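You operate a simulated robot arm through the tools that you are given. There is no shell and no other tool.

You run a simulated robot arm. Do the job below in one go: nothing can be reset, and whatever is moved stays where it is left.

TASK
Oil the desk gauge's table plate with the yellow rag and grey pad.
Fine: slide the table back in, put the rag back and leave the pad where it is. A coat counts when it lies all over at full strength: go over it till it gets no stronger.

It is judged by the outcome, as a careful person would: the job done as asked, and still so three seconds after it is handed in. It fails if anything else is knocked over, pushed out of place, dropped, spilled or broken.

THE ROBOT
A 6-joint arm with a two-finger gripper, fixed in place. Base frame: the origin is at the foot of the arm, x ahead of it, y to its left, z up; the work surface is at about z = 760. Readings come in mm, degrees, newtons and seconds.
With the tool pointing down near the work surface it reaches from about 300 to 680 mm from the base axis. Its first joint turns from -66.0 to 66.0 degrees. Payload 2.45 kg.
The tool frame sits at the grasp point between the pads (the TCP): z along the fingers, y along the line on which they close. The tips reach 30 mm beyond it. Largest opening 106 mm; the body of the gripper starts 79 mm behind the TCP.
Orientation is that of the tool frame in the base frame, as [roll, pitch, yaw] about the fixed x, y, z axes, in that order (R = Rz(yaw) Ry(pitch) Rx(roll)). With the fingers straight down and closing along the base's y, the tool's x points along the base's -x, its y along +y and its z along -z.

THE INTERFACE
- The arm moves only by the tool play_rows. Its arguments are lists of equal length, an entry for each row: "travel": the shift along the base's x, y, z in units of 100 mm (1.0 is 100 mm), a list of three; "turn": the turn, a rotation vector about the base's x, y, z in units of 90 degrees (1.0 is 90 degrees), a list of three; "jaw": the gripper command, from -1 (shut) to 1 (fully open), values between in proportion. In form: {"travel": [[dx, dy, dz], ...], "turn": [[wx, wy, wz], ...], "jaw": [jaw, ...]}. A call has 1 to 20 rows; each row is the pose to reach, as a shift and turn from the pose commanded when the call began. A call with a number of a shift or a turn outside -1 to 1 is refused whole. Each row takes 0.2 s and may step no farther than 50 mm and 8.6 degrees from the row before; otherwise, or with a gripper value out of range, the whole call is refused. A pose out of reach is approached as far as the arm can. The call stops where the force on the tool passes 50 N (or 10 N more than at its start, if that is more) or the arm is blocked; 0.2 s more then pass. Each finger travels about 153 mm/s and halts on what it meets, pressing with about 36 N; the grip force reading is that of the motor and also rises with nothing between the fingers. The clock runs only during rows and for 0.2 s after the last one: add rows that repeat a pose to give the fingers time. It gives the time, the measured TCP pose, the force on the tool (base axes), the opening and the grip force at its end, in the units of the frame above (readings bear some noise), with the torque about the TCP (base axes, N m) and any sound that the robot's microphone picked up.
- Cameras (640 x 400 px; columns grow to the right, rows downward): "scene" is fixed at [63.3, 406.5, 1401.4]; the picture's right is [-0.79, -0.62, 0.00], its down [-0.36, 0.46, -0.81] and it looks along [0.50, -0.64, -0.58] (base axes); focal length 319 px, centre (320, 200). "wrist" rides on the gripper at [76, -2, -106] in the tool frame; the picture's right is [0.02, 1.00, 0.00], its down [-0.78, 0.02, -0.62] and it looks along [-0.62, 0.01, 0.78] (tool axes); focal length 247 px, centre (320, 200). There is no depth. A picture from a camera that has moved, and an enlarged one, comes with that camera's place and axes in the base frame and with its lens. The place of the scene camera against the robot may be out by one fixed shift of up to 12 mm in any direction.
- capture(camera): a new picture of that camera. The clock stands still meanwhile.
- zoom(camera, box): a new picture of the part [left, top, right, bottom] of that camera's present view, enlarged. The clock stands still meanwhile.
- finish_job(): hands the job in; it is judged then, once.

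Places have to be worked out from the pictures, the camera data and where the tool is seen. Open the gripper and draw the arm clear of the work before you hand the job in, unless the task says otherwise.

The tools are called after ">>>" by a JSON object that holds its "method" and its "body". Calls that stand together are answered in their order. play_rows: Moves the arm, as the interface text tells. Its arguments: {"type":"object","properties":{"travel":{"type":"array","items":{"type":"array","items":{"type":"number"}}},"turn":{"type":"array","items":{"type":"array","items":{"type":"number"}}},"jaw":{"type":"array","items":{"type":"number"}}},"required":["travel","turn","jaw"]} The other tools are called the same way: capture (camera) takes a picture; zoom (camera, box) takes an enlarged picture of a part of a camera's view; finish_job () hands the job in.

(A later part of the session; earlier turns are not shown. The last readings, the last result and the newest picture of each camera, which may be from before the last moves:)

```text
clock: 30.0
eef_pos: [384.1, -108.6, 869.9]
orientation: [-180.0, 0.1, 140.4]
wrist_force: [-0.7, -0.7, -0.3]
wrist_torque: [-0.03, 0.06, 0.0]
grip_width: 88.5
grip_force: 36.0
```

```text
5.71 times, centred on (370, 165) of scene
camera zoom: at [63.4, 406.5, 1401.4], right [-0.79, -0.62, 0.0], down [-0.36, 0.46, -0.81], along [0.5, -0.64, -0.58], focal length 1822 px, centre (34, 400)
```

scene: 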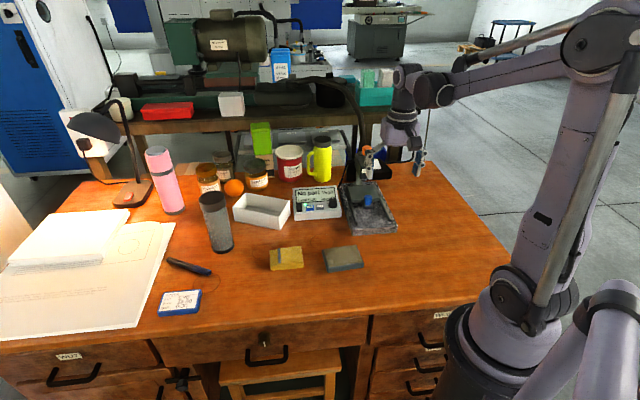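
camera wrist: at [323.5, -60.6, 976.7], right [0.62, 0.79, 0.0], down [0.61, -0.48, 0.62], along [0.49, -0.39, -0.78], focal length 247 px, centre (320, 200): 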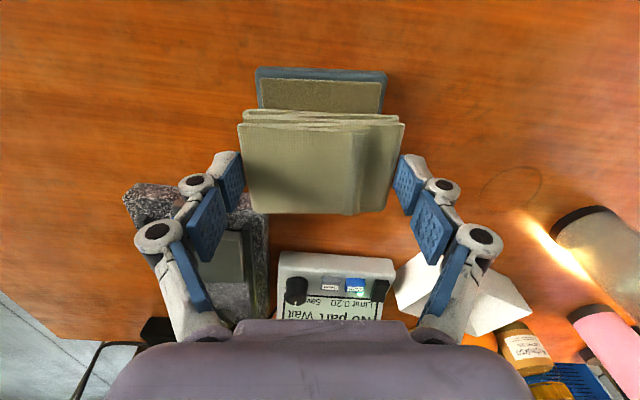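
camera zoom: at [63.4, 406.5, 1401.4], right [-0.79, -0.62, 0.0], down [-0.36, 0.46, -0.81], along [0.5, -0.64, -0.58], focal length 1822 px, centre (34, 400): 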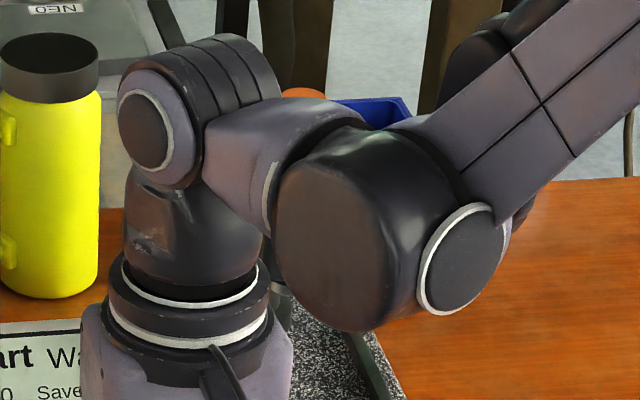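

The rail tops are close to plate level, so wiping at plate height is feasible. I raise the loaded rag and carry it over the plate centre, about (423, -310), turning back to 135°.

>>> {"method": "play_rows", "body": {"travel": [[0.03, -0.15, 0.2], [0.06, -0.35, 0.25], [0.1, -0.55, 0.25], [0.15, -0.8, 0.25], [0.19, -1.0, 0.25]], "turn": [[0, 0, -0.006], [0, 0, -0.012], [0, 0, -0.018], [0, 0, -0.024], [0, 0, -0.03]], "jaw": [0.4, 0.4, 0.4, 0.4, 0.4]}}

>>> {"method": "play_rows", "body": {"travel": [[0.04, -0.25, 0], [0.08, -0.5, 0], [0.14, -0.75, 0], [0.195, -1.0, 0], [0.195, -1.0, 0]], "turn": [[0, 0, -0.008], [0, 0, -0.016], [0, 0, -0.024], [0, 0, -0.031], [0, 0, -0.031]], "jaw": [0.4, 0.4, 0.4, 0.4, 0.4]}}

>>> {"method": "capture", "body": {"camera": "wrist"}}

>>> {"method": "zoom", "body": {"camera": "scene", "box": [310, 110, 450, 250]}}

```text
clock: 31.2
eef_pos: [404.5, -207.8, 896.2]
orientation: [-180.0, 0.1, 137.8]
wrist_force: [-0.4, -0.5, -1.0]
wrist_torque: [0.06, 0.0, -0.01]
grip_width: 89.0
grip_force: 36.0
```

```text
clock: 32.4
eef_pos: [421.7, -308.6, 895.3]
orientation: [180.0, 0.1, 135.0]
wrist_force: [-0.3, 0.1, 0.5]
wrist_torque: [0.0, 0.01, 0.02]
grip_width: 89.2
grip_force: 36.2
```

```text
taken
camera wrist: at [366.7, -255.6, 1002.6], right [0.69, 0.72, 0.0], down [0.57, -0.54, 0.62], along [0.45, -0.43, -0.78], focal length 247 px, centre (320, 200)
```

wrist: 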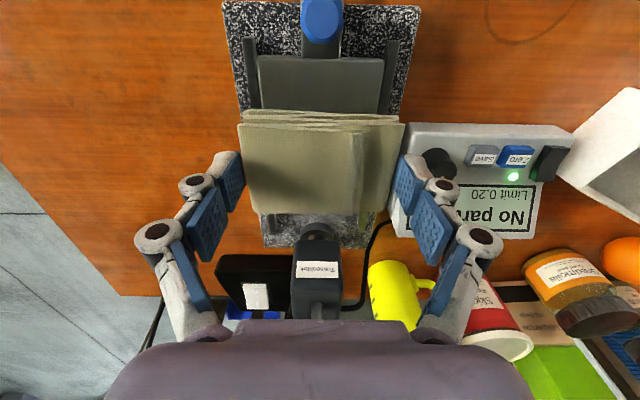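

```text
2.86 times, centred on (380, 180) of scene
camera zoom: at [63.4, 406.5, 1401.4], right [-0.79, -0.62, 0.0], down [-0.36, 0.46, -0.81], along [0.5, -0.64, -0.58], focal length 911 px, centre (149, 257)
```

zoom: 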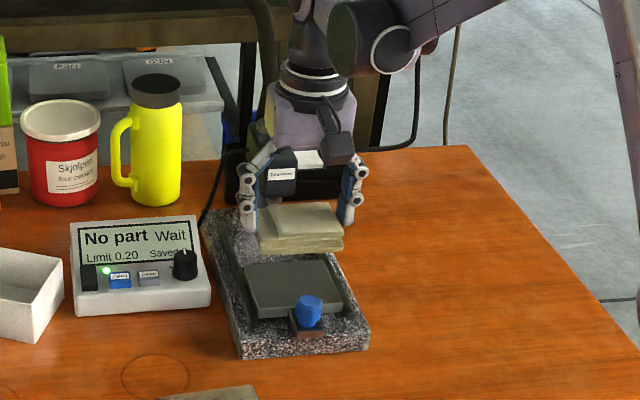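

The rag is over the extended plate, clear of the knob and the head. I lower it to just above the plate.

>>> {"method": "play_rows", "body": {"travel": [[0, 0, -0.2], [0, 0, -0.4], [0, 0, -0.55], [0, 0, -0.6], [0, 0, -0.61], [0, 0, -0.62], [0, 0, -0.63], [0, 0, -0.63]], "turn": [[0, 0, 0], [0, 0, 0], [0, 0, 0], [0, 0, 0], [0, 0, 0], [0, 0, 0], [0, 0, 0], [0, 0, 0]], "jaw": [0.4, 0.4, 0.4, 0.4, 0.4, 0.4, 0.4, 0.4]}}

>>> {"method": "zoom", "body": {"camera": "scene", "box": [335, 155, 415, 225]}}

>>> {"method": "capture", "body": {"camera": "wrist"}}

```text
clock: 34.2
eef_pos: [422.2, -306.0, 833.8]
orientation: [-180.0, 0.2, 135.1]
wrist_force: [5.8, 2.3, 31.9]
wrist_torque: [0.14, -0.18, -0.02]
grip_width: 89.2
grip_force: 36.0
```

```text
5.71 times, centred on (375, 190) of scene
camera zoom: at [63.0, 406.8, 1401.3], right [-0.79, -0.62, 0.0], down [-0.36, 0.46, -0.81], along [0.5, -0.64, -0.58], focal length 1822 px, centre (6, 257)
```

zoom: 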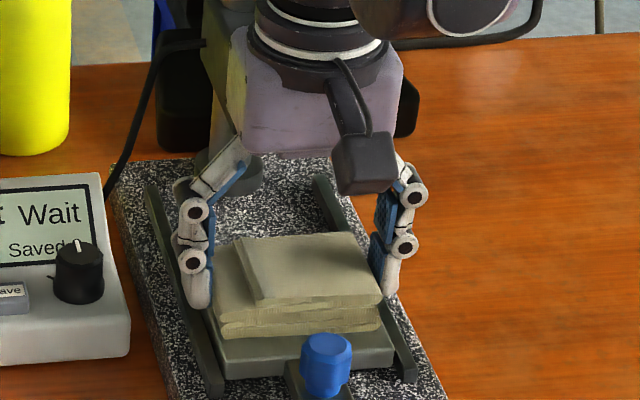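

```text
taken
camera wrist: at [366.2, -253.0, 939.2], right [0.69, 0.72, 0.0], down [0.56, -0.54, 0.62], along [0.45, -0.43, -0.78], focal length 247 px, centre (320, 200)
```

wrist: 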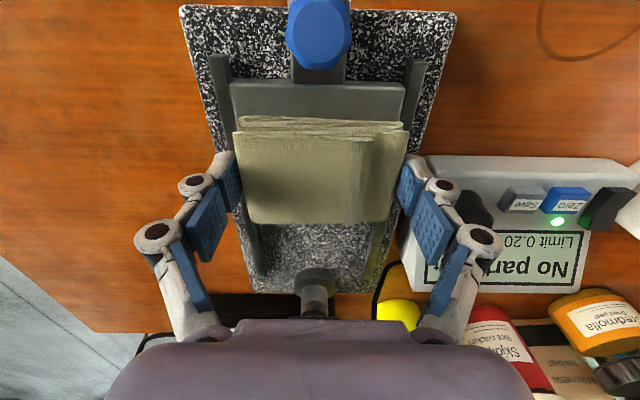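

Contact at about 32 N at z≈833.8. I ease to lighter pressure and make a short test stroke along the slide to see whether the table stays put under the rag.

>>> {"method": "play_rows", "body": {"travel": [[0, 0, 0.005], [-0.018, 0.018, 0.005], [-0.035, 0.035, 0.005], [-0.053, 0.053, 0.005], [-0.071, 0.071, 0.005]], "turn": [[0, 0, 0], [0, 0, 0], [0, 0, 0], [0, 0, 0], [0, 0, 0]], "jaw": [0.4, 0.4, 0.4, 0.4, 0.4]}}

>>> {"method": "capture", "body": {"camera": "wrist"}}

>>> {"method": "zoom", "body": {"camera": "scene", "box": [335, 155, 415, 225]}}

```text
clock: 35.4
eef_pos: [414.0, -299.6, 834.3]
orientation: [180.0, 0.1, 135.0]
wrist_force: [0.0, -0.3, -0.1]
wrist_torque: [-0.01, 0.0, 0.0]
grip_width: 88.4
grip_force: 36.2
```

```text
taken
camera wrist: at [359.1, -246.7, 940.6], right [0.69, 0.72, 0.0], down [0.57, -0.54, 0.62], along [0.45, -0.43, -0.78], focal length 247 px, centre (320, 200)
```

wrist: 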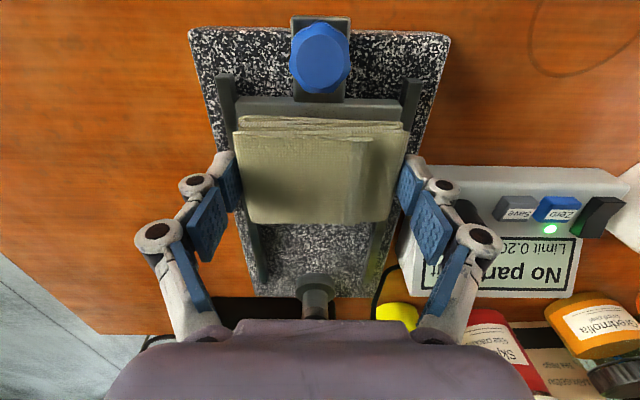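

```text
5.71 times, centred on (375, 190) of scene
camera zoom: at [63.4, 406.5, 1401.4], right [-0.79, -0.62, 0.0], down [-0.36, 0.46, -0.81], along [0.5, -0.64, -0.58], focal length 1822 px, centre (6, 257)
```

zoom: 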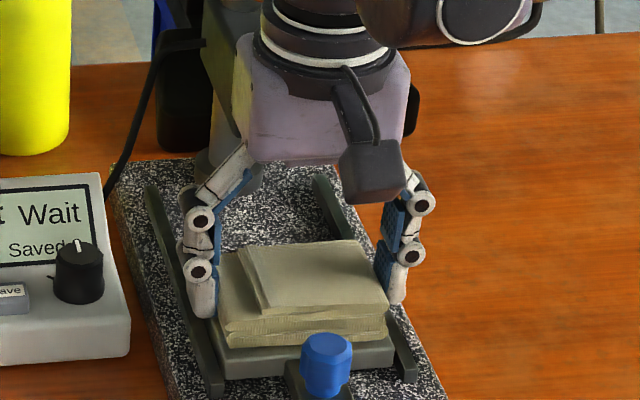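

Contact was lost by raising half a millimetre, and the table did not move. I press back by about 0.3 mm and stroke toward the head to test dragging.

>>> {"method": "play_rows", "body": {"travel": [[0, 0, -0.0035], [0, 0, -0.0035], [0.018, -0.018, -0.0035], [0.035, -0.035, -0.0035], [0.053, -0.053, -0.0035], [0.071, -0.071, -0.0035]], "turn": [[0, 0, 0], [0, 0, 0], [0, 0, 0], [0, 0, 0], [0, 0, 0], [0, 0, 0]], "jaw": [0.4, 0.4, 0.4, 0.4, 0.4, 0.4]}}

>>> {"method": "capture", "body": {"camera": "wrist"}}

>>> {"method": "zoom", "body": {"camera": "scene", "box": [335, 155, 415, 225]}}

```text
clock: 36.8
eef_pos: [421.7, -306.5, 833.9]
orientation: [180.0, 0.0, 135.0]
wrist_force: [-1.3, 1.1, 3.5]
wrist_torque: [0.01, -0.07, 0.0]
grip_width: 88.8
grip_force: 36.4
```

```text
taken
camera wrist: at [366.3, -254.2, 939.6], right [0.69, 0.72, 0.0], down [0.57, -0.54, 0.62], along [0.45, -0.43, -0.78], focal length 247 px, centre (320, 200)
```

wrist: 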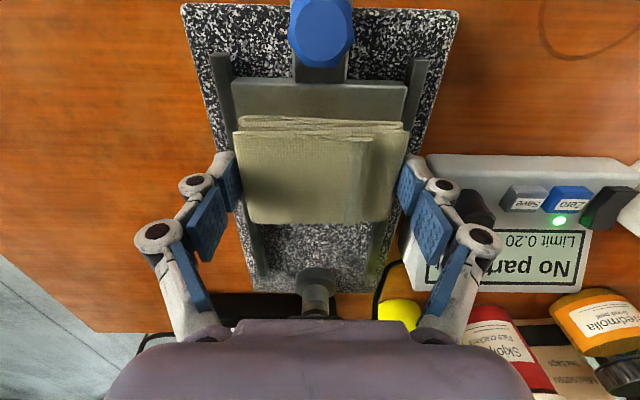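

```text
5.71 times, centred on (375, 190) of scene
camera zoom: at [63.3, 406.5, 1401.4], right [-0.79, -0.62, 0.0], down [-0.36, 0.46, -0.81], along [0.5, -0.64, -0.58], focal length 1822 px, centre (6, 257)
```

zoom: 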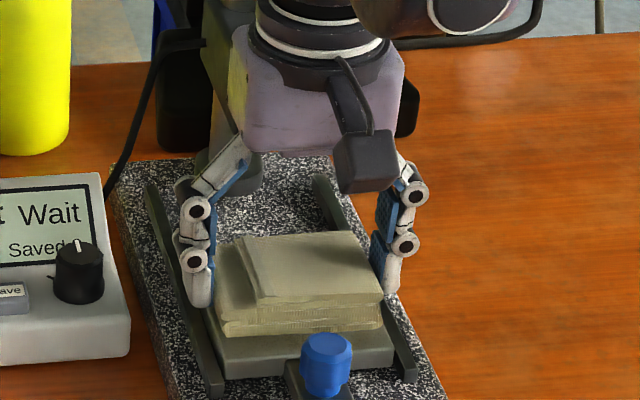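

The table stays put under light drag and the vertical load is only about 3.5 N. I press slightly more and make a stroke back to the rear edge, watching for drag.

>>> {"method": "play_rows", "body": {"travel": [[0, 0, -0.0015], [0.035, -0.035, -0.0015], [0.07, -0.07, -0.0015], [0.105, -0.105, -0.0015], [0.14, -0.14, -0.0015], [0.163, -0.163, -0.0015]], "turn": [[0, 0, 0], [0, 0, 0], [0, 0, 0], [0, 0, 0], [0, 0, 0], [0, 0, 0]], "jaw": [0.4, 0.4, 0.4, 0.4, 0.4, 0.4]}}

>>> {"method": "capture", "body": {"camera": "wrist"}}

>>> {"method": "zoom", "body": {"camera": "scene", "box": [335, 155, 415, 225]}}

```text
clock: 38.2
eef_pos: [438.0, -324.4, 833.3]
orientation: [179.9, 0.1, 135.2]
wrist_force: [0.6, 1.3, 25.1]
wrist_torque: [-0.03, 0.11, -0.03]
grip_width: 88.7
grip_force: 36.4
```

```text
taken
camera wrist: at [382.5, -270.4, 939.1], right [0.69, 0.72, 0.0], down [0.56, -0.54, 0.62], along [0.45, -0.43, -0.78], focal length 247 px, centre (320, 200)
```

wrist: 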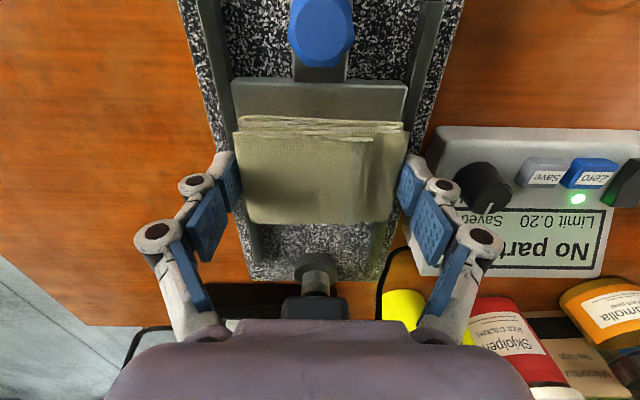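

```text
5.71 times, centred on (375, 190) of scene
camera zoom: at [63.0, 406.8, 1401.3], right [-0.79, -0.62, 0.0], down [-0.36, 0.46, -0.81], along [0.5, -0.64, -0.58], focal length 1822 px, centre (6, 257)
```

zoom: 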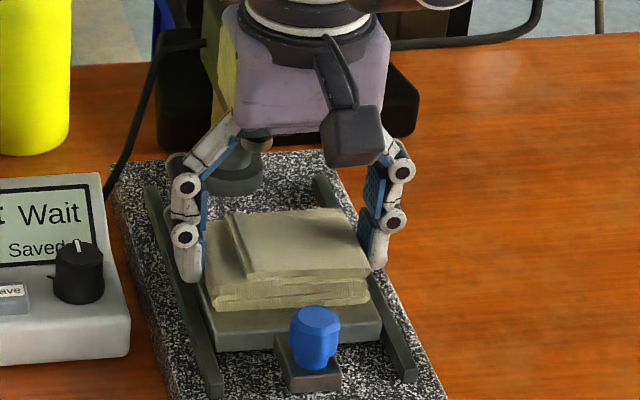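

The table slid inward with the rag under about 25 N. I drag it back out the same way, and after that I will wipe across the slide, where the rails hold the table.

>>> {"method": "play_rows", "body": {"travel": [[-0.035, 0.035, 0], [-0.07, 0.07, 0], [-0.105, 0.105, 0], [-0.14, 0.14, 0], [-0.163, 0.163, 0]], "turn": [[0, 0, 0], [0, 0, 0], [0, 0, 0], [0, 0, 0], [0, 0, 0]], "jaw": [0.4, 0.4, 0.4, 0.4, 0.4]}}

>>> {"method": "zoom", "body": {"camera": "scene", "box": [335, 155, 415, 225]}}

```text
clock: 39.4
eef_pos: [421.0, -306.8, 833.4]
orientation: [-179.9, 0.2, 135.0]
wrist_force: [4.7, -0.5, 25.5]
wrist_torque: [0.18, -0.11, 0.05]
grip_width: 89.0
grip_force: 36.3
```

```text
5.71 times, centred on (375, 190) of scene
camera zoom: at [63.1, 406.7, 1401.3], right [-0.79, -0.62, 0.0], down [-0.36, 0.46, -0.81], along [0.5, -0.64, -0.58], focal length 1822 px, centre (6, 257)
```

zoom: 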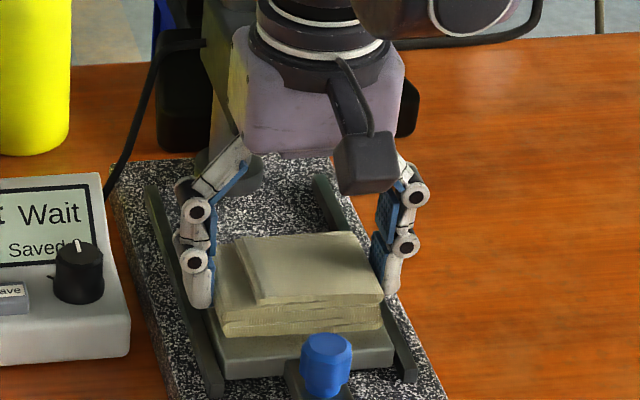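

The table is back out at its former place. I ease the pressure a little and stroke across the slide, checking forces.

>>> {"method": "play_rows", "body": {"travel": [[0, 0, 0.001], [0.028, 0.028, 0.001], [0.057, 0.057, 0.001], [0.028, 0.028, 0.001], [0, 0, 0.001], [-0.028, -0.028, 0.001], [-0.057, -0.057, 0.001], [-0.028, -0.028, 0.001], [0, 0, 0.001]], "turn": [[0, 0, 0], [0, 0, 0], [0, 0, 0], [0, 0, 0], [0, 0, 0], [0, 0, 0], [0, 0, 0], [0, 0, 0], [0, 0, 0]], "jaw": [0.4, 0.4, 0.4, 0.4, 0.4, 0.4, 0.4, 0.4, 0.4]}}

>>> {"method": "capture", "body": {"camera": "wrist"}}

>>> {"method": "zoom", "body": {"camera": "scene", "box": [335, 155, 415, 225]}}

```text
clock: 41.4
eef_pos: [422.9, -308.0, 833.5]
orientation: [-180.0, 0.1, 134.9]
wrist_force: [-0.2, -0.3, -0.1]
wrist_torque: [-0.02, 0.01, -0.05]
grip_width: 88.6
grip_force: 35.6
```

```text
taken
camera wrist: at [366.8, -255.1, 940.3], right [0.69, 0.72, 0.0], down [0.56, -0.54, 0.62], along [0.45, -0.43, -0.78], focal length 247 px, centre (320, 200)
```

wrist: 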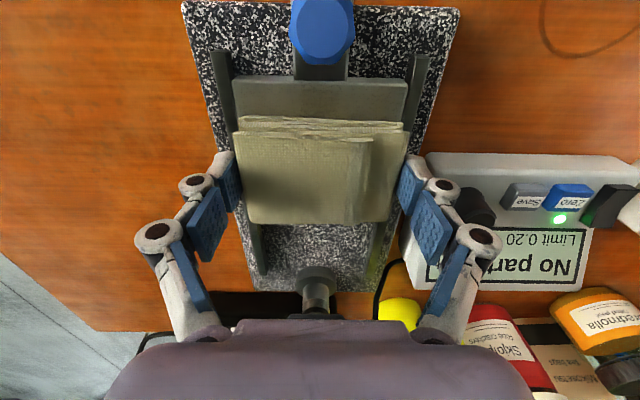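

```text
5.71 times, centred on (375, 190) of scene
camera zoom: at [63.4, 406.5, 1401.4], right [-0.79, -0.62, 0.0], down [-0.36, 0.46, -0.81], along [0.5, -0.64, -0.58], focal length 1822 px, centre (6, 257)
```

zoom: 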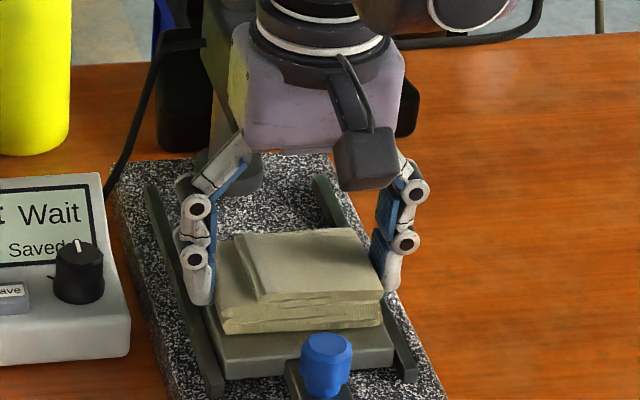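

Raising only 0.1 mm lost contact, so the contact is stiff, about 25 N per 0.1 mm. I lift a few millimetres, shift toward the front edge, and check the clearance to the knob before pressing.

>>> {"method": "play_rows", "body": {"travel": [[0, 0, 0.02], [0, 0, 0.04], [-0.04, 0.04, 0.04], [-0.085, 0.085, 0.04], [-0.117, 0.117, 0.04], [-0.117, 0.117, 0.04]], "turn": [[0, 0, 0], [0, 0, 0], [0, 0, 0], [0, 0, 0], [0, 0, 0], [0, 0, 0]], "jaw": [0.4, 0.4, 0.4, 0.4, 0.4, 0.4]}}

>>> {"method": "capture", "body": {"camera": "wrist"}}

>>> {"method": "zoom", "body": {"camera": "scene", "box": [335, 155, 415, 225]}}

>>> {"method": "zoom", "body": {"camera": "wrist", "box": [220, 20, 420, 170]}}

```text
clock: 42.8
eef_pos: [408.9, -295.3, 835.4]
orientation: [179.9, 0.1, 135.0]
wrist_force: [1.0, -0.4, -0.3]
wrist_torque: [0.01, 0.02, -0.01]
grip_width: 88.6
grip_force: 36.2
```

```text
taken
camera wrist: at [353.9, -242.2, 942.1], right [0.69, 0.72, 0.0], down [0.57, -0.54, 0.62], along [0.45, -0.43, -0.78], focal length 247 px, centre (320, 200)
```

wrist: 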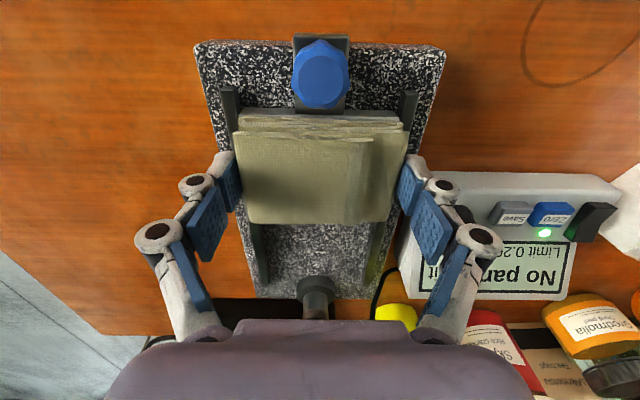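

```text
5.71 times, centred on (375, 190) of scene
camera zoom: at [63.4, 406.5, 1401.4], right [-0.79, -0.62, 0.0], down [-0.36, 0.46, -0.81], along [0.5, -0.64, -0.58], focal length 1822 px, centre (6, 257)
```

zoom: 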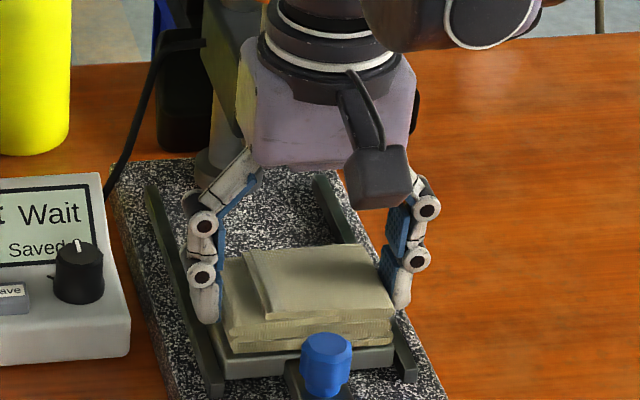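

```text
2.67 times, centred on (320, 95) of wrist
camera zoom: at [353.9, -242.2, 942.1], right [0.69, 0.72, 0.0], down [0.57, -0.54, 0.62], along [0.45, -0.43, -0.78], focal length 659 px, centre (320, 480)
```

zoom: 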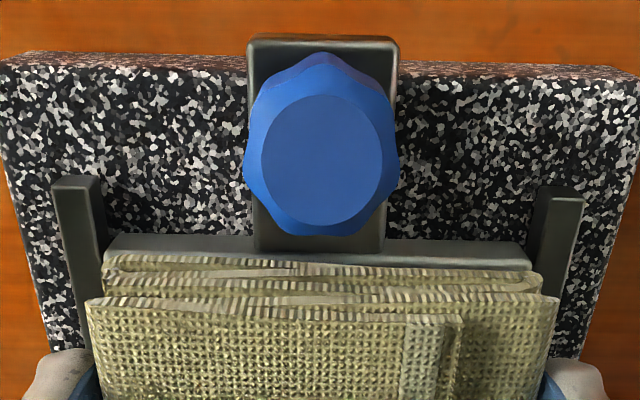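

I want to see exactly where the rag's lower front edge sits against the plate's front edge, so I enlarge both views further.

>>> {"method": "zoom", "body": {"camera": "scene", "box": [365, 205, 405, 230]}}

>>> {"method": "zoom", "body": {"camera": "wrist", "box": [225, 95, 305, 145]}}

```text
16.00 times, centred on (385, 218) of scene
camera zoom: at [63.4, 406.5, 1401.4], right [-0.79, -0.62, 0.0], down [-0.36, 0.46, -0.81], along [0.5, -0.64, -0.58], focal length 5101 px, centre (-720, -80)
```

zoom: 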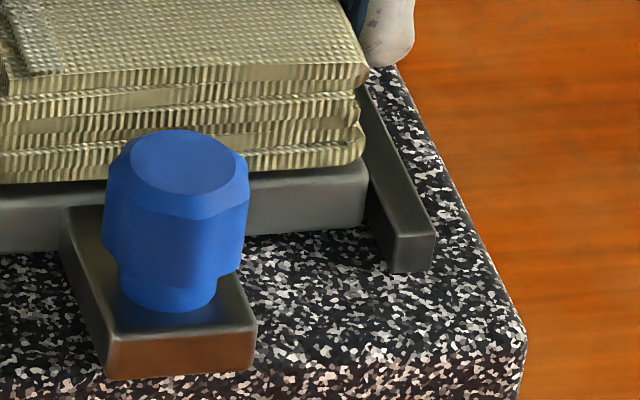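

```text
8.00 times, centred on (265, 120) of wrist
camera zoom: at [353.9, -242.2, 942.1], right [0.69, 0.72, 0.0], down [0.57, -0.54, 0.62], along [0.45, -0.43, -0.78], focal length 1976 px, centre (760, 840)
```

zoom: 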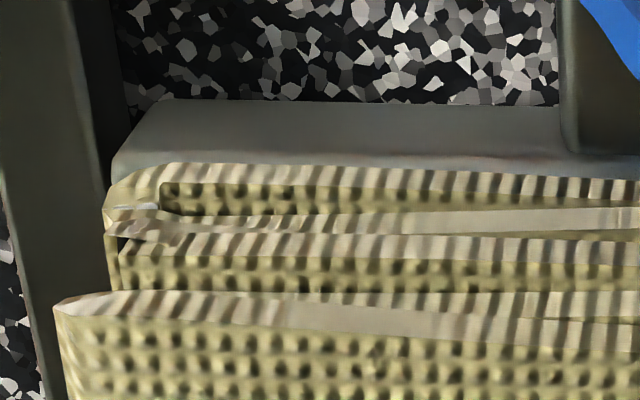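

The rag's front edge is almost level with the plate's front edge and there is about 10 mm to the knob. I move 4 mm further forward for full overlap and lower to contact.

>>> {"method": "play_rows", "body": {"travel": [[-0.028, 0.028, 0], [-0.028, 0.028, -0.02], [-0.028, 0.028, -0.036], [-0.028, 0.028, -0.039], [-0.028, 0.028, -0.041], [-0.028, 0.028, -0.041]], "turn": [[0, 0, 0], [0, 0, 0], [0, 0, 0], [0, 0, 0], [0, 0, 0], [0, 0, 0]], "jaw": [0.4, 0.4, 0.4, 0.4, 0.4, 0.4]}}

>>> {"method": "zoom", "body": {"camera": "scene", "box": [335, 155, 415, 225]}}

>>> {"method": "zoom", "body": {"camera": "wrist", "box": [220, 20, 420, 170]}}

```text
clock: 44.2
eef_pos: [408.0, -293.1, 832.1]
orientation: [-180.0, 0.0, 135.1]
wrist_force: [-0.5, -0.4, -0.1]
wrist_torque: [0.03, 0.02, 0.02]
grip_width: 88.8
grip_force: 36.3
```

```text
5.71 times, centred on (375, 190) of scene
camera zoom: at [63.4, 406.5, 1401.4], right [-0.79, -0.62, 0.0], down [-0.36, 0.46, -0.81], along [0.5, -0.64, -0.58], focal length 1822 px, centre (6, 257)
```

zoom: 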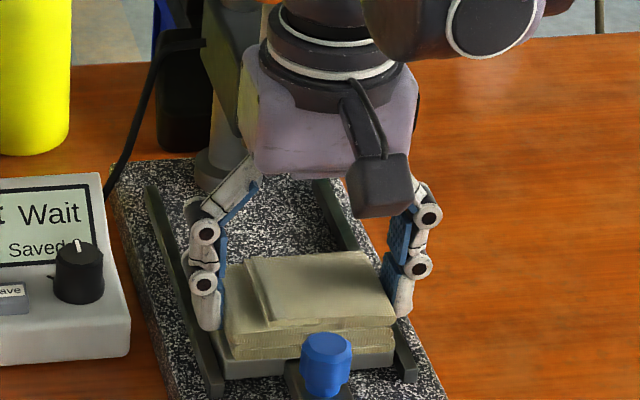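

```text
2.67 times, centred on (320, 95) of wrist
camera zoom: at [351.7, -240.7, 939.1], right [0.69, 0.72, 0.0], down [0.56, -0.54, 0.62], along [0.45, -0.43, -0.78], focal length 659 px, centre (320, 480)
```

zoom: 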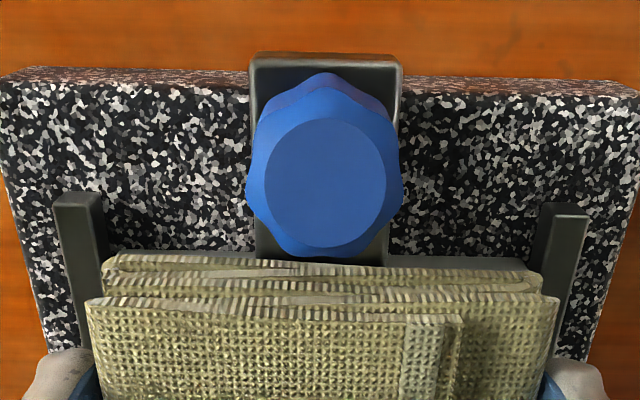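

The front edge is now covered with the knob still clear, but there is no contact force yet. I lower in tenths of a millimetre.

>>> {"method": "play_rows", "body": {"travel": [[0, 0, -0.001], [0, 0, -0.002], [0, 0, -0.003], [0, 0, -0.003]], "turn": [[0, 0, 0], [0, 0, 0], [0, 0, 0], [0, 0, 0]], "jaw": [0.4, 0.4, 0.4, 0.4]}}

```text
clock: 45.2
eef_pos: [407.3, -292.9, 833.0]
orientation: [180.0, 0.0, 135.0]
wrist_force: [-0.3, 0.3, 0.2]
wrist_torque: [0.0, 0.02, -0.02]
grip_width: 88.5
grip_force: 35.6
```

>>> {"method": "play_rows", "body": {"travel": [[0, 0, -0.001], [0, 0, -0.002], [0, 0, -0.003], [0, 0, -0.003]], "turn": [[0, 0, 0], [0, 0, 0], [0, 0, 0], [0, 0, 0]], "jaw": [0.4, 0.4, 0.4, 0.4]}}

```text
clock: 46.2
eef_pos: [407.1, -292.7, 832.3]
orientation: [-180.0, 0.1, 135.0]
wrist_force: [-0.1, 1.3, 3.8]
wrist_torque: [-0.04, 0.09, -0.02]
grip_width: 88.8
grip_force: 36.5
```

Light contact at 3.8 N. I press slightly more and make strokes across the slide at the front part of the plate.

>>> {"method": "play_rows", "body": {"travel": [[0, 0, -0.0015], [0.028, 0.028, -0.0015], [0.057, 0.057, -0.0015], [0.028, 0.028, -0.0015], [0, 0, -0.0015], [-0.028, -0.028, -0.0015], [-0.057, -0.057, -0.0015], [-0.028, -0.028, -0.0015], [0, 0, -0.0015]], "turn": [[0, 0, 0], [0, 0, 0], [0, 0, 0], [0, 0, 0], [0, 0, 0], [0, 0, 0], [0, 0, 0], [0, 0, 0], [0, 0, 0]], "jaw": [0.4, 0.4, 0.4, 0.4, 0.4, 0.4, 0.4, 0.4, 0.4]}}

>>> {"method": "zoom", "body": {"camera": "scene", "box": [335, 155, 415, 225]}}

```text
clock: 48.2
eef_pos: [408.5, -292.9, 831.2]
orientation: [179.9, 0.1, 134.9]
wrist_force: [-1.9, -1.3, 4.4]
wrist_torque: [-0.04, 0.01, 0.0]
grip_width: 88.7
grip_force: 35.9
```

```text
5.71 times, centred on (375, 190) of scene
camera zoom: at [63.3, 406.5, 1401.4], right [-0.79, -0.62, 0.0], down [-0.36, 0.46, -0.81], along [0.5, -0.64, -0.58], focal length 1822 px, centre (6, 257)
```

zoom: 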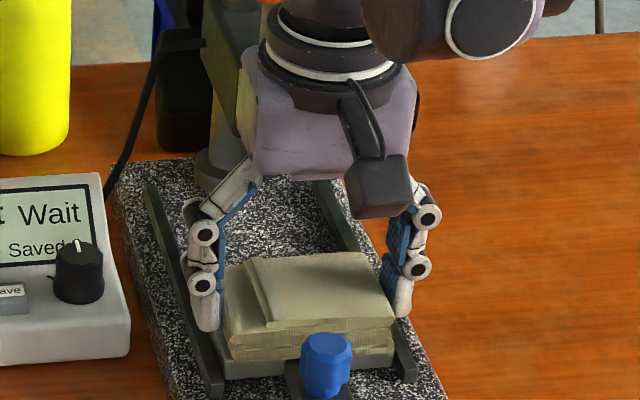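

The strokes went fine with about 4 N at the end. I lift to look at the plate and see how the coat shows.

>>> {"method": "play_rows", "body": {"travel": [[0, 0, 0.1], [0, 0, 0.35], [-0.1, 0.1, 0.7], [-0.3, 0.3, 0.7], [-0.5, 0.5, 0.7], [-0.5, 0.5, 0.7]], "turn": [[0, 0, 0], [0, 0, 0], [0, 0, 0], [0, 0, 0], [0, 0, 0], [0, 0, 0]], "jaw": [0.4, 0.4, 0.4, 0.4, 0.4, 0.4]}}

>>> {"method": "zoom", "body": {"camera": "scene", "box": [335, 155, 415, 225]}}

>>> {"method": "capture", "body": {"camera": "wrist"}}

```text
clock: 49.6
eef_pos: [356.1, -242.5, 900.4]
orientation: [180.0, 0.1, 134.9]
wrist_force: [0.0, -0.1, 0.6]
wrist_torque: [-0.04, 0.03, 0.03]
grip_width: 88.5
grip_force: 35.3
```

```text
5.71 times, centred on (375, 190) of scene
camera zoom: at [63.3, 406.5, 1401.4], right [-0.79, -0.62, 0.0], down [-0.36, 0.46, -0.81], along [0.5, -0.64, -0.58], focal length 1822 px, centre (6, 257)
```

zoom: 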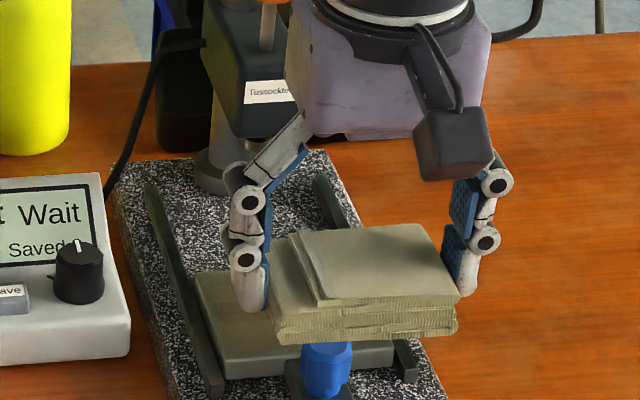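

```text
taken
camera wrist: at [300.2, -189.5, 1006.6], right [0.69, 0.72, 0.0], down [0.56, -0.54, 0.62], along [0.45, -0.43, -0.78], focal length 247 px, centre (320, 200)
```

wrist: 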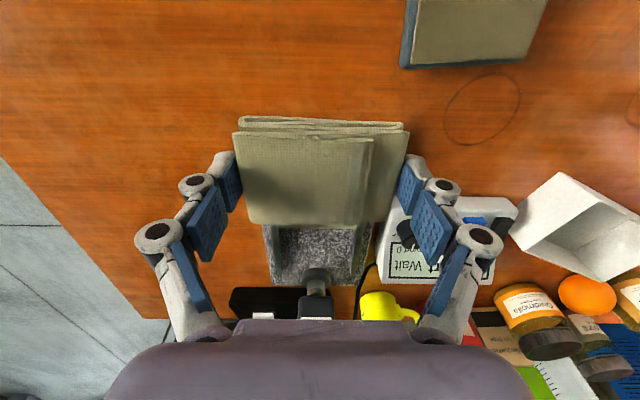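

The plate is partly hidden by the rag, so I raise the arm to get a clear view of it.

>>> {"method": "play_rows", "body": {"travel": [[0, 0, 0.3], [0, 0, 0.6], [0, 0, 0.9], [0, 0, 0.9]], "turn": [[0, 0, 0], [0, 0, 0], [0, 0, 0], [0, 0, 0]], "jaw": [0.4, 0.4, 0.4, 0.4]}}

>>> {"method": "zoom", "body": {"camera": "scene", "box": [345, 185, 405, 230]}}

>>> {"method": "capture", "body": {"camera": "wrist"}}

```text
clock: 50.6
eef_pos: [357.2, -244.3, 988.7]
orientation: [-180.0, 0.1, 135.0]
wrist_force: [0.5, -0.5, -0.6]
wrist_torque: [0.0, 0.0, 0.01]
grip_width: 88.6
grip_force: 36.3
```

```text
8.89 times, centred on (375, 208) of scene
camera zoom: at [63.4, 406.5, 1401.4], right [-0.79, -0.62, 0.0], down [-0.36, 0.46, -0.81], along [0.5, -0.64, -0.58], focal length 2834 px, centre (-169, 133)
```

zoom: 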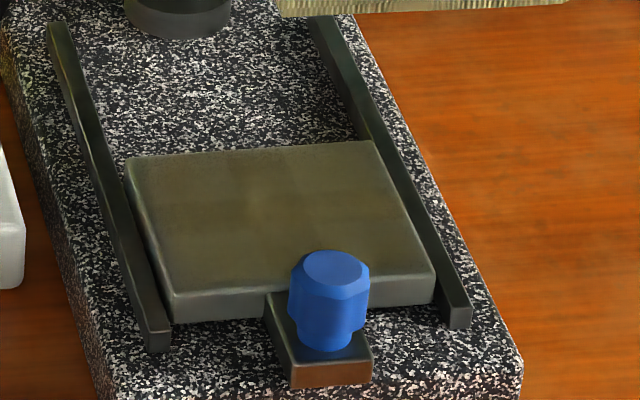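

```text
taken
camera wrist: at [302.3, -190.6, 1096.1], right [0.69, 0.72, 0.0], down [0.57, -0.54, 0.62], along [0.45, -0.43, -0.78], focal length 247 px, centre (320, 200)
```

wrist: 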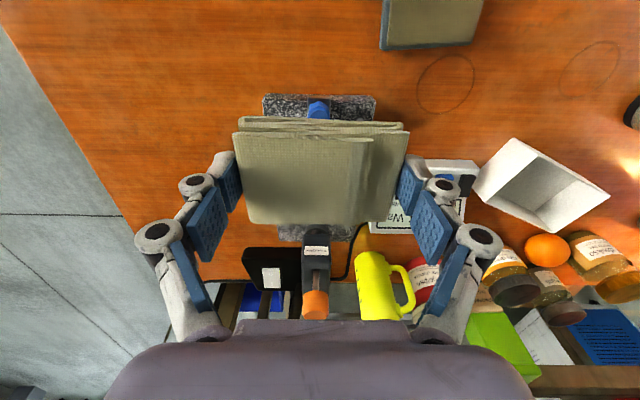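

The plate shows an olive tint in the middle, but the front, rear and side margins look fainter and greyer, so it needs more passes with wider overlap. The rag still carries oil. I go back down over the front part and press until I feel a moderate force.

>>> {"method": "play_rows", "body": {"travel": [[0, 0, -0.3], [0, 0, -0.6], [0, 0, -0.9]], "turn": [[0, 0, 0], [0, 0, 0], [0, 0, 0]], "jaw": [0.4, 0.4, 0.4]}}

>>> {"method": "play_rows", "body": {"travel": [[0.25, -0.25, 0], [0.5, -0.5, -0.1], [0.5, -0.5, -0.4], [0.5, -0.5, -0.65], [0.5, -0.5, -0.68], [0.5, -0.5, -0.695], [0.5, -0.5, -0.7], [0.5, -0.5, -0.702], [0.5, -0.5, -0.702]], "turn": [[0, 0, 0], [0, 0, 0], [0, 0, 0], [0, 0, 0], [0, 0, 0], [0, 0, 0], [0, 0, 0], [0, 0, 0], [0, 0, 0]], "jaw": [0.4, 0.4, 0.4, 0.4, 0.4, 0.4, 0.4, 0.4, 0.4]}}

```text
clock: 51.4
eef_pos: [359.0, -241.2, 902.9]
orientation: [-180.0, 0.1, 134.9]
wrist_force: [0.5, -0.5, -0.6]
wrist_torque: [-0.01, 0.0, -0.01]
grip_width: 88.5
grip_force: 35.9
```

```text
clock: 53.4
eef_pos: [407.2, -290.8, 831.8]
orientation: [180.0, 0.0, 135.0]
wrist_force: [0.5, 0.0, -1.0]
wrist_torque: [-0.01, -0.01, 0.02]
grip_width: 88.8
grip_force: 35.7
```

No contact yet, so I lower further in 0.15 mm steps.

>>> {"method": "play_rows", "body": {"travel": [[0, 0, -0.002], [0, 0, -0.004], [0, 0, -0.006], [0, 0, -0.006]], "turn": [[0, 0, 0], [0, 0, 0], [0, 0, 0], [0, 0, 0]], "jaw": [0.4, 0.4, 0.4, 0.4]}}

```text
clock: 54.4
eef_pos: [407.9, -293.1, 831.4]
orientation: [-179.9, 0.1, 135.0]
wrist_force: [-4.2, -1.3, 30.5]
wrist_torque: [-0.15, 0.16, -0.02]
grip_width: 89.0
grip_force: 36.0
```

Now about 30 N. I make two full cross-slide cycles here with ±8 mm amplitude.

>>> {"method": "play_rows", "body": {"travel": [[0.028, 0.028, 0], [0.057, 0.057, 0], [0.028, 0.028, 0], [0, 0, 0], [-0.028, -0.028, 0], [-0.057, -0.057, 0], [-0.028, -0.028, 0], [0, 0, 0], [0.028, 0.028, 0], [0.057, 0.057, 0], [0.028, 0.028, 0], [0, 0, 0], [-0.028, -0.028, 0], [-0.057, -0.057, 0], [-0.028, -0.028, 0], [0, 0, 0]], "turn": [[0, 0, 0], [0, 0, 0], [0, 0, 0], [0, 0, 0], [0, 0, 0], [0, 0, 0], [0, 0, 0], [0, 0, 0], [0, 0, 0], [0, 0, 0], [0, 0, 0], [0, 0, 0], [0, 0, 0], [0, 0, 0], [0, 0, 0], [0, 0, 0]], "jaw": [0.4, 0.4, 0.4, 0.4, 0.4, 0.4, 0.4, 0.4, 0.4, 0.4, 0.4, 0.4, 0.4, 0.4, 0.4, 0.4]}}

>>> {"method": "zoom", "body": {"camera": "scene", "box": [335, 155, 415, 225]}}

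>>> {"method": "zoom", "body": {"camera": "wrist", "box": [220, 20, 420, 170]}}

```text
clock: 57.8
eef_pos: [405.4, -293.0, 830.9]
orientation: [-179.8, 0.1, 134.9]
wrist_force: [-8.8, -8.5, 24.5]
wrist_torque: [-0.18, 0.15, -0.07]
grip_width: 88.9
grip_force: 35.5
```

```text
5.71 times, centred on (375, 190) of scene
camera zoom: at [62.9, 406.5, 1401.4], right [-0.79, -0.62, 0.0], down [-0.36, 0.46, -0.81], along [0.5, -0.64, -0.58], focal length 1822 px, centre (6, 257)
```

zoom: 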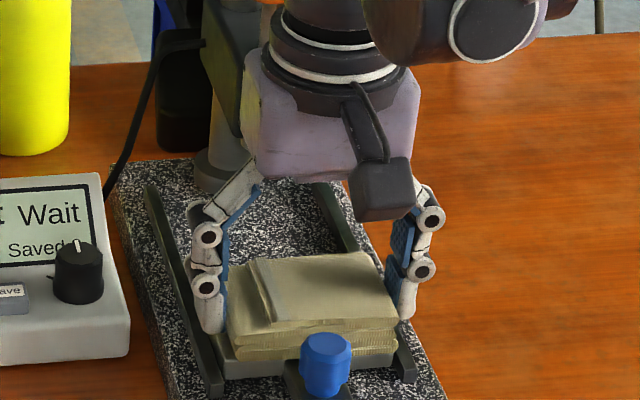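

```text
2.67 times, centred on (320, 95) of wrist
camera zoom: at [350.0, -240.7, 937.9], right [0.69, 0.72, 0.0], down [0.56, -0.54, 0.62], along [0.45, -0.43, -0.78], focal length 659 px, centre (320, 480)
```

zoom: 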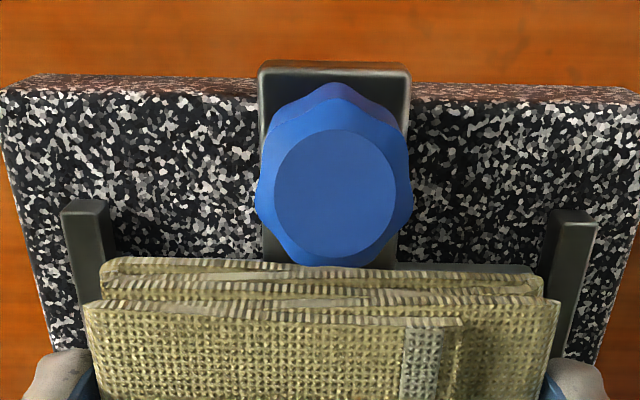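

The rag is slowly turning yellower as oil transfers, and the base has not moved. I lift slightly, shift to the rear part (s≈537), and lower toward contact again.

>>> {"method": "play_rows", "body": {"travel": [[0, 0, 0.02], [0, 0, 0.045], [0.1, -0.1, 0.045], [0.2, -0.2, 0.045], [0.304, -0.304, 0.045], [0.304, -0.304, 0.03], [0.304, -0.304, 0.02], [0.304, -0.304, 0.02]], "turn": [[0, 0, 0], [0, 0, 0], [0, 0, 0], [0, 0, 0], [0, 0, 0], [0, 0, 0], [0, 0, 0], [0, 0, 0]], "jaw": [0.4, 0.4, 0.4, 0.4, 0.4, 0.4, 0.4, 0.4]}}

>>> {"method": "capture", "body": {"camera": "wrist"}}

>>> {"method": "zoom", "body": {"camera": "scene", "box": [335, 155, 415, 225]}}

```text
clock: 59.6
eef_pos: [437.5, -322.3, 833.6]
orientation: [180.0, 0.2, 135.0]
wrist_force: [-0.3, -0.1, -1.1]
wrist_torque: [-0.03, -0.02, 0.01]
grip_width: 88.8
grip_force: 35.7
```

```text
taken
camera wrist: at [381.5, -270.5, 939.7], right [0.69, 0.72, 0.0], down [0.57, -0.54, 0.62], along [0.45, -0.43, -0.78], focal length 247 px, centre (320, 200)
```

wrist: 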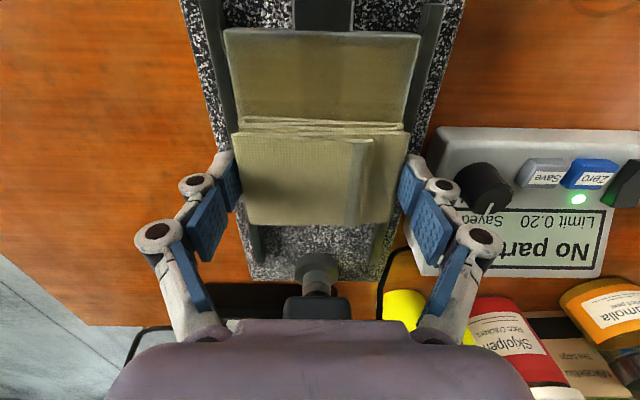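

```text
5.71 times, centred on (375, 190) of scene
camera zoom: at [63.4, 406.5, 1401.4], right [-0.79, -0.62, 0.0], down [-0.36, 0.46, -0.81], along [0.5, -0.64, -0.58], focal length 1822 px, centre (6, 257)
```

zoom: 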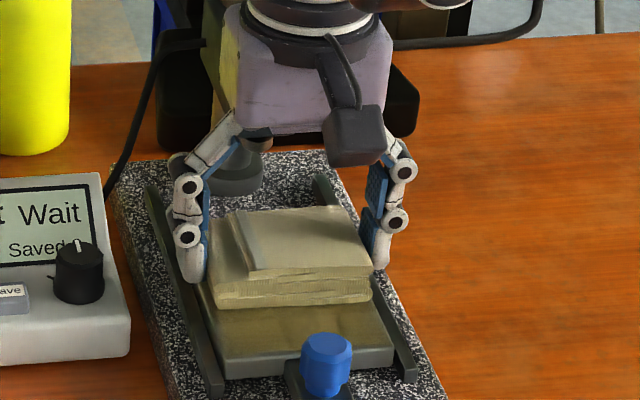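

The front part now clearly carries an olive coat. I enlarge it to judge the edges before pressing at the rear.

>>> {"method": "zoom", "body": {"camera": "wrist", "box": [210, 10, 430, 140]}}

>>> {"method": "play_rows", "body": {"travel": [[0, 0, -0.004], [0, 0, -0.008], [0, 0, -0.012], [0, 0, -0.012]], "turn": [[0, 0, 0], [0, 0, 0], [0, 0, 0], [0, 0, 0]], "jaw": [0.4, 0.4, 0.4, 0.4]}}

```text
2.91 times, centred on (320, 75) of wrist
camera zoom: at [381.5, -270.5, 939.7], right [0.69, 0.72, 0.0], down [0.57, -0.54, 0.62], along [0.45, -0.43, -0.78], focal length 718 px, centre (320, 564)
```

zoom: 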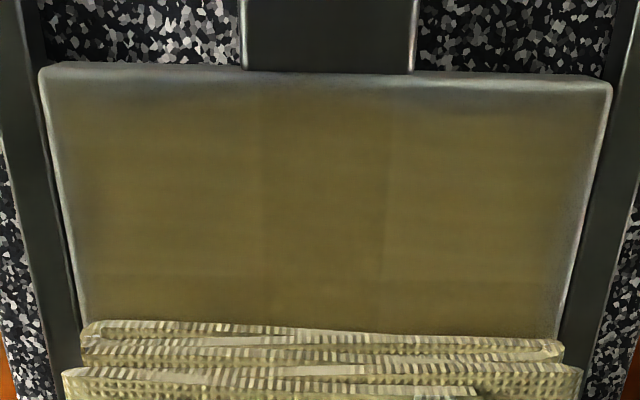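

```text
clock: 60.6
eef_pos: [437.6, -322.9, 832.0]
orientation: [-180.0, 0.2, 135.1]
wrist_force: [0.4, 0.7, 3.3]
wrist_torque: [-0.07, 0.15, -0.02]
grip_width: 88.5
grip_force: 35.7
```

The coat shows well, fading only near the front edge and slightly at the sides. Contact has started at the rear (3 N), so I press a bit more and do two cross cycles here.

>>> {"method": "play_rows", "body": {"travel": [[0, 0, -0.002], [0.028, 0.028, -0.002], [0.057, 0.057, -0.002], [0.028, 0.028, -0.002], [0, 0, -0.002], [-0.028, -0.028, -0.002], [-0.057, -0.057, -0.002], [-0.028, -0.028, -0.002], [0, 0, -0.002]], "turn": [[0, 0, 0], [0, 0, 0], [0, 0, 0], [0, 0, 0], [0, 0, 0], [0, 0, 0], [0, 0, 0], [0, 0, 0], [0, 0, 0]], "jaw": [0.4, 0.4, 0.4, 0.4, 0.4, 0.4, 0.4, 0.4, 0.4]}}

>>> {"method": "zoom", "body": {"camera": "scene", "box": [335, 155, 415, 225]}}

```text
clock: 62.6
eef_pos: [437.8, -323.1, 830.9]
orientation: [-180.0, 0.0, 135.1]
wrist_force: [0.4, 0.3, 0.2]
wrist_torque: [0.0, 0.02, -0.01]
grip_width: 88.3
grip_force: 35.7
```

```text
5.71 times, centred on (375, 190) of scene
camera zoom: at [63.4, 406.5, 1401.4], right [-0.79, -0.62, 0.0], down [-0.36, 0.46, -0.81], along [0.5, -0.64, -0.58], focal length 1822 px, centre (6, 257)
```

zoom: 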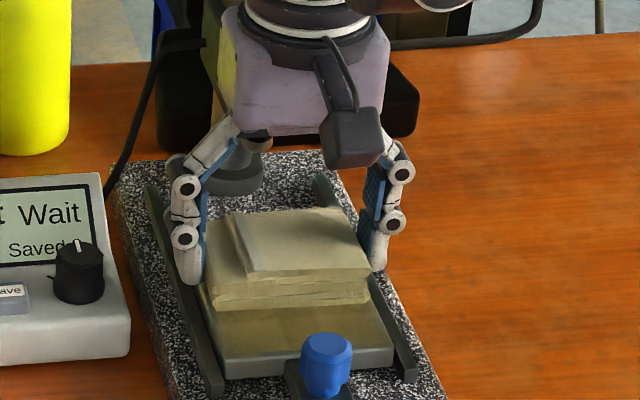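

The rag creeps up slightly in the grip, so the force relaxes during strokes. I lower in small steps while stroking so contact is kept.

>>> {"method": "play_rows", "body": {"travel": [[0, 0, -0.002], [0, 0, -0.004], [0.028, 0.028, -0.005], [0.057, 0.057, -0.005], [0.028, 0.028, -0.005], [0, 0, -0.006], [-0.028, -0.028, -0.006], [-0.057, -0.057, -0.006], [-0.028, -0.028, -0.006], [0, 0, -0.007], [0, 0, -0.007]], "turn": [[0, 0, 0], [0, 0, 0], [0, 0, 0], [0, 0, 0], [0, 0, 0], [0, 0, 0], [0, 0, 0], [0, 0, 0], [0, 0, 0], [0, 0, 0], [0, 0, 0]], "jaw": [0.4, 0.4, 0.4, 0.4, 0.4, 0.4, 0.4, 0.4, 0.4, 0.4, 0.4]}}

```text
clock: 65.0
eef_pos: [437.5, -323.6, 832.4]
orientation: [-180.0, 0.0, 135.0]
wrist_force: [-2.1, -2.9, 5.3]
wrist_torque: [-0.08, 0.14, 0.0]
grip_width: 88.6
grip_force: 35.9
```

Contact holds at about 5 N. I do two more cycles at the rear with a slight downward ramp.

>>> {"method": "play_rows", "body": {"travel": [[0, 0, -0.002], [0.028, 0.028, -0.002], [0.057, 0.057, -0.002], [0.028, 0.028, -0.003], [0, 0, -0.003], [-0.028, -0.028, -0.003], [-0.057, -0.057, -0.004], [-0.028, -0.028, -0.004], [0, 0, -0.004], [0.028, 0.028, -0.005], [0.057, 0.057, -0.005], [0.028, 0.028, -0.005], [0, 0, -0.006], [-0.028, -0.028, -0.006], [-0.057, -0.057, -0.006], [-0.028, -0.028, -0.007], [0, 0, -0.007]], "turn": [[0, 0, 0], [0, 0, 0], [0, 0, 0], [0, 0, 0], [0, 0, 0], [0, 0, 0], [0, 0, 0], [0, 0, 0], [0, 0, 0], [0, 0, 0], [0, 0, 0], [0, 0, 0], [0, 0, 0], [0, 0, 0], [0, 0, 0], [0, 0, 0], [0, 0, 0]], "jaw": [0.4, 0.4, 0.4, 0.4, 0.4, 0.4, 0.4, 0.4, 0.4, 0.4, 0.4, 0.4, 0.4, 0.4, 0.4, 0.4, 0.4]}}

>>> {"method": "zoom", "body": {"camera": "scene", "box": [335, 155, 415, 225]}}

>>> {"method": "zoom", "body": {"camera": "wrist", "box": [210, 10, 430, 240]}}

```text
clock: 68.6
eef_pos: [436.5, -323.9, 830.3]
orientation: [-179.9, 0.1, 134.8]
wrist_force: [-3.4, -3.0, 11.1]
wrist_torque: [0.29, -0.26, -0.01]
grip_width: 88.8
grip_force: 35.6
```

```text
5.71 times, centred on (375, 190) of scene
camera zoom: at [63.1, 406.5, 1401.4], right [-0.79, -0.62, 0.0], down [-0.36, 0.46, -0.81], along [0.5, -0.64, -0.58], focal length 1822 px, centre (6, 257)
```

zoom: 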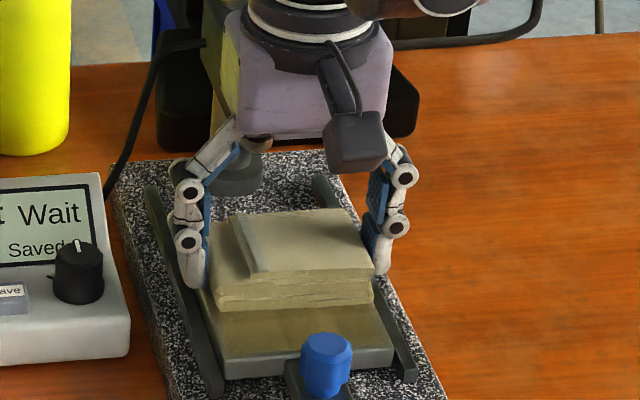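

```text
1.74 times, centred on (320, 125) of wrist
camera zoom: at [380.8, -270.8, 936.2], right [0.69, 0.72, 0.0], down [0.56, -0.54, 0.62], along [0.45, -0.43, -0.78], focal length 430 px, centre (320, 330)
```

zoom: 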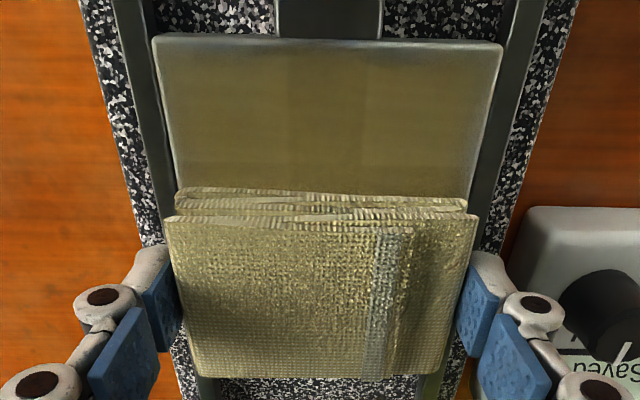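

The rear has been worked with steady contact. I lift and move away to inspect the whole plate.

>>> {"method": "play_rows", "body": {"travel": [[0, 0, 0.1], [0, 0, 0.4], [-0.2, 0.2, 0.6], [-0.5, 0.5, 0.75], [-0.8, 0.8, 0.95], [-0.8, 0.8, 0.95]], "turn": [[0, 0, 0], [0, 0, 0], [0, 0, 0], [0, 0, 0], [0, 0, 0], [0, 0, 0]], "jaw": [0.4, 0.4, 0.4, 0.4, 0.4, 0.4]}}

>>> {"method": "play_rows", "body": {"travel": [[0, 0, 0.3], [0, 0, 0.6], [0, 0, 0.6]], "turn": [[0, 0, 0], [0, 0, 0], [0, 0, 0]], "jaw": [0.4, 0.4, 0.4]}}

>>> {"method": "zoom", "body": {"camera": "scene", "box": [345, 185, 405, 230]}}

>>> {"method": "capture", "body": {"camera": "scene"}}

```text
clock: 70.0
eef_pos: [359.1, -241.9, 924.8]
orientation: [-180.0, 0.1, 135.0]
wrist_force: [-0.1, 0.4, 0.1]
wrist_torque: [-0.01, 0.01, 0.0]
grip_width: 88.6
grip_force: 36.1
```

```text
clock: 70.8
eef_pos: [357.6, -242.0, 983.3]
orientation: [180.0, 0.0, 135.0]
wrist_force: [-0.4, 0.1, 0.6]
wrist_torque: [-0.01, 0.01, -0.01]
grip_width: 88.8
grip_force: 35.9
```

```text
8.89 times, centred on (375, 208) of scene
camera zoom: at [63.4, 406.5, 1401.4], right [-0.79, -0.62, 0.0], down [-0.36, 0.46, -0.81], along [0.5, -0.64, -0.58], focal length 2834 px, centre (-169, 133)
```

zoom: 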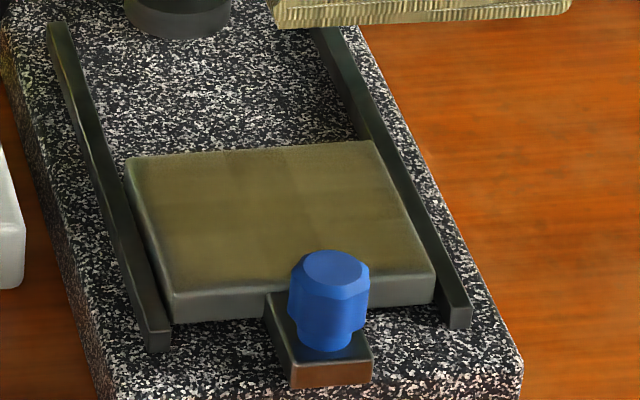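

```text
taken
```

scene: 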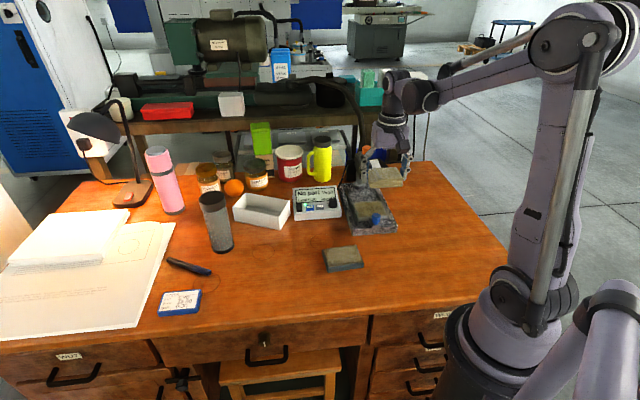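

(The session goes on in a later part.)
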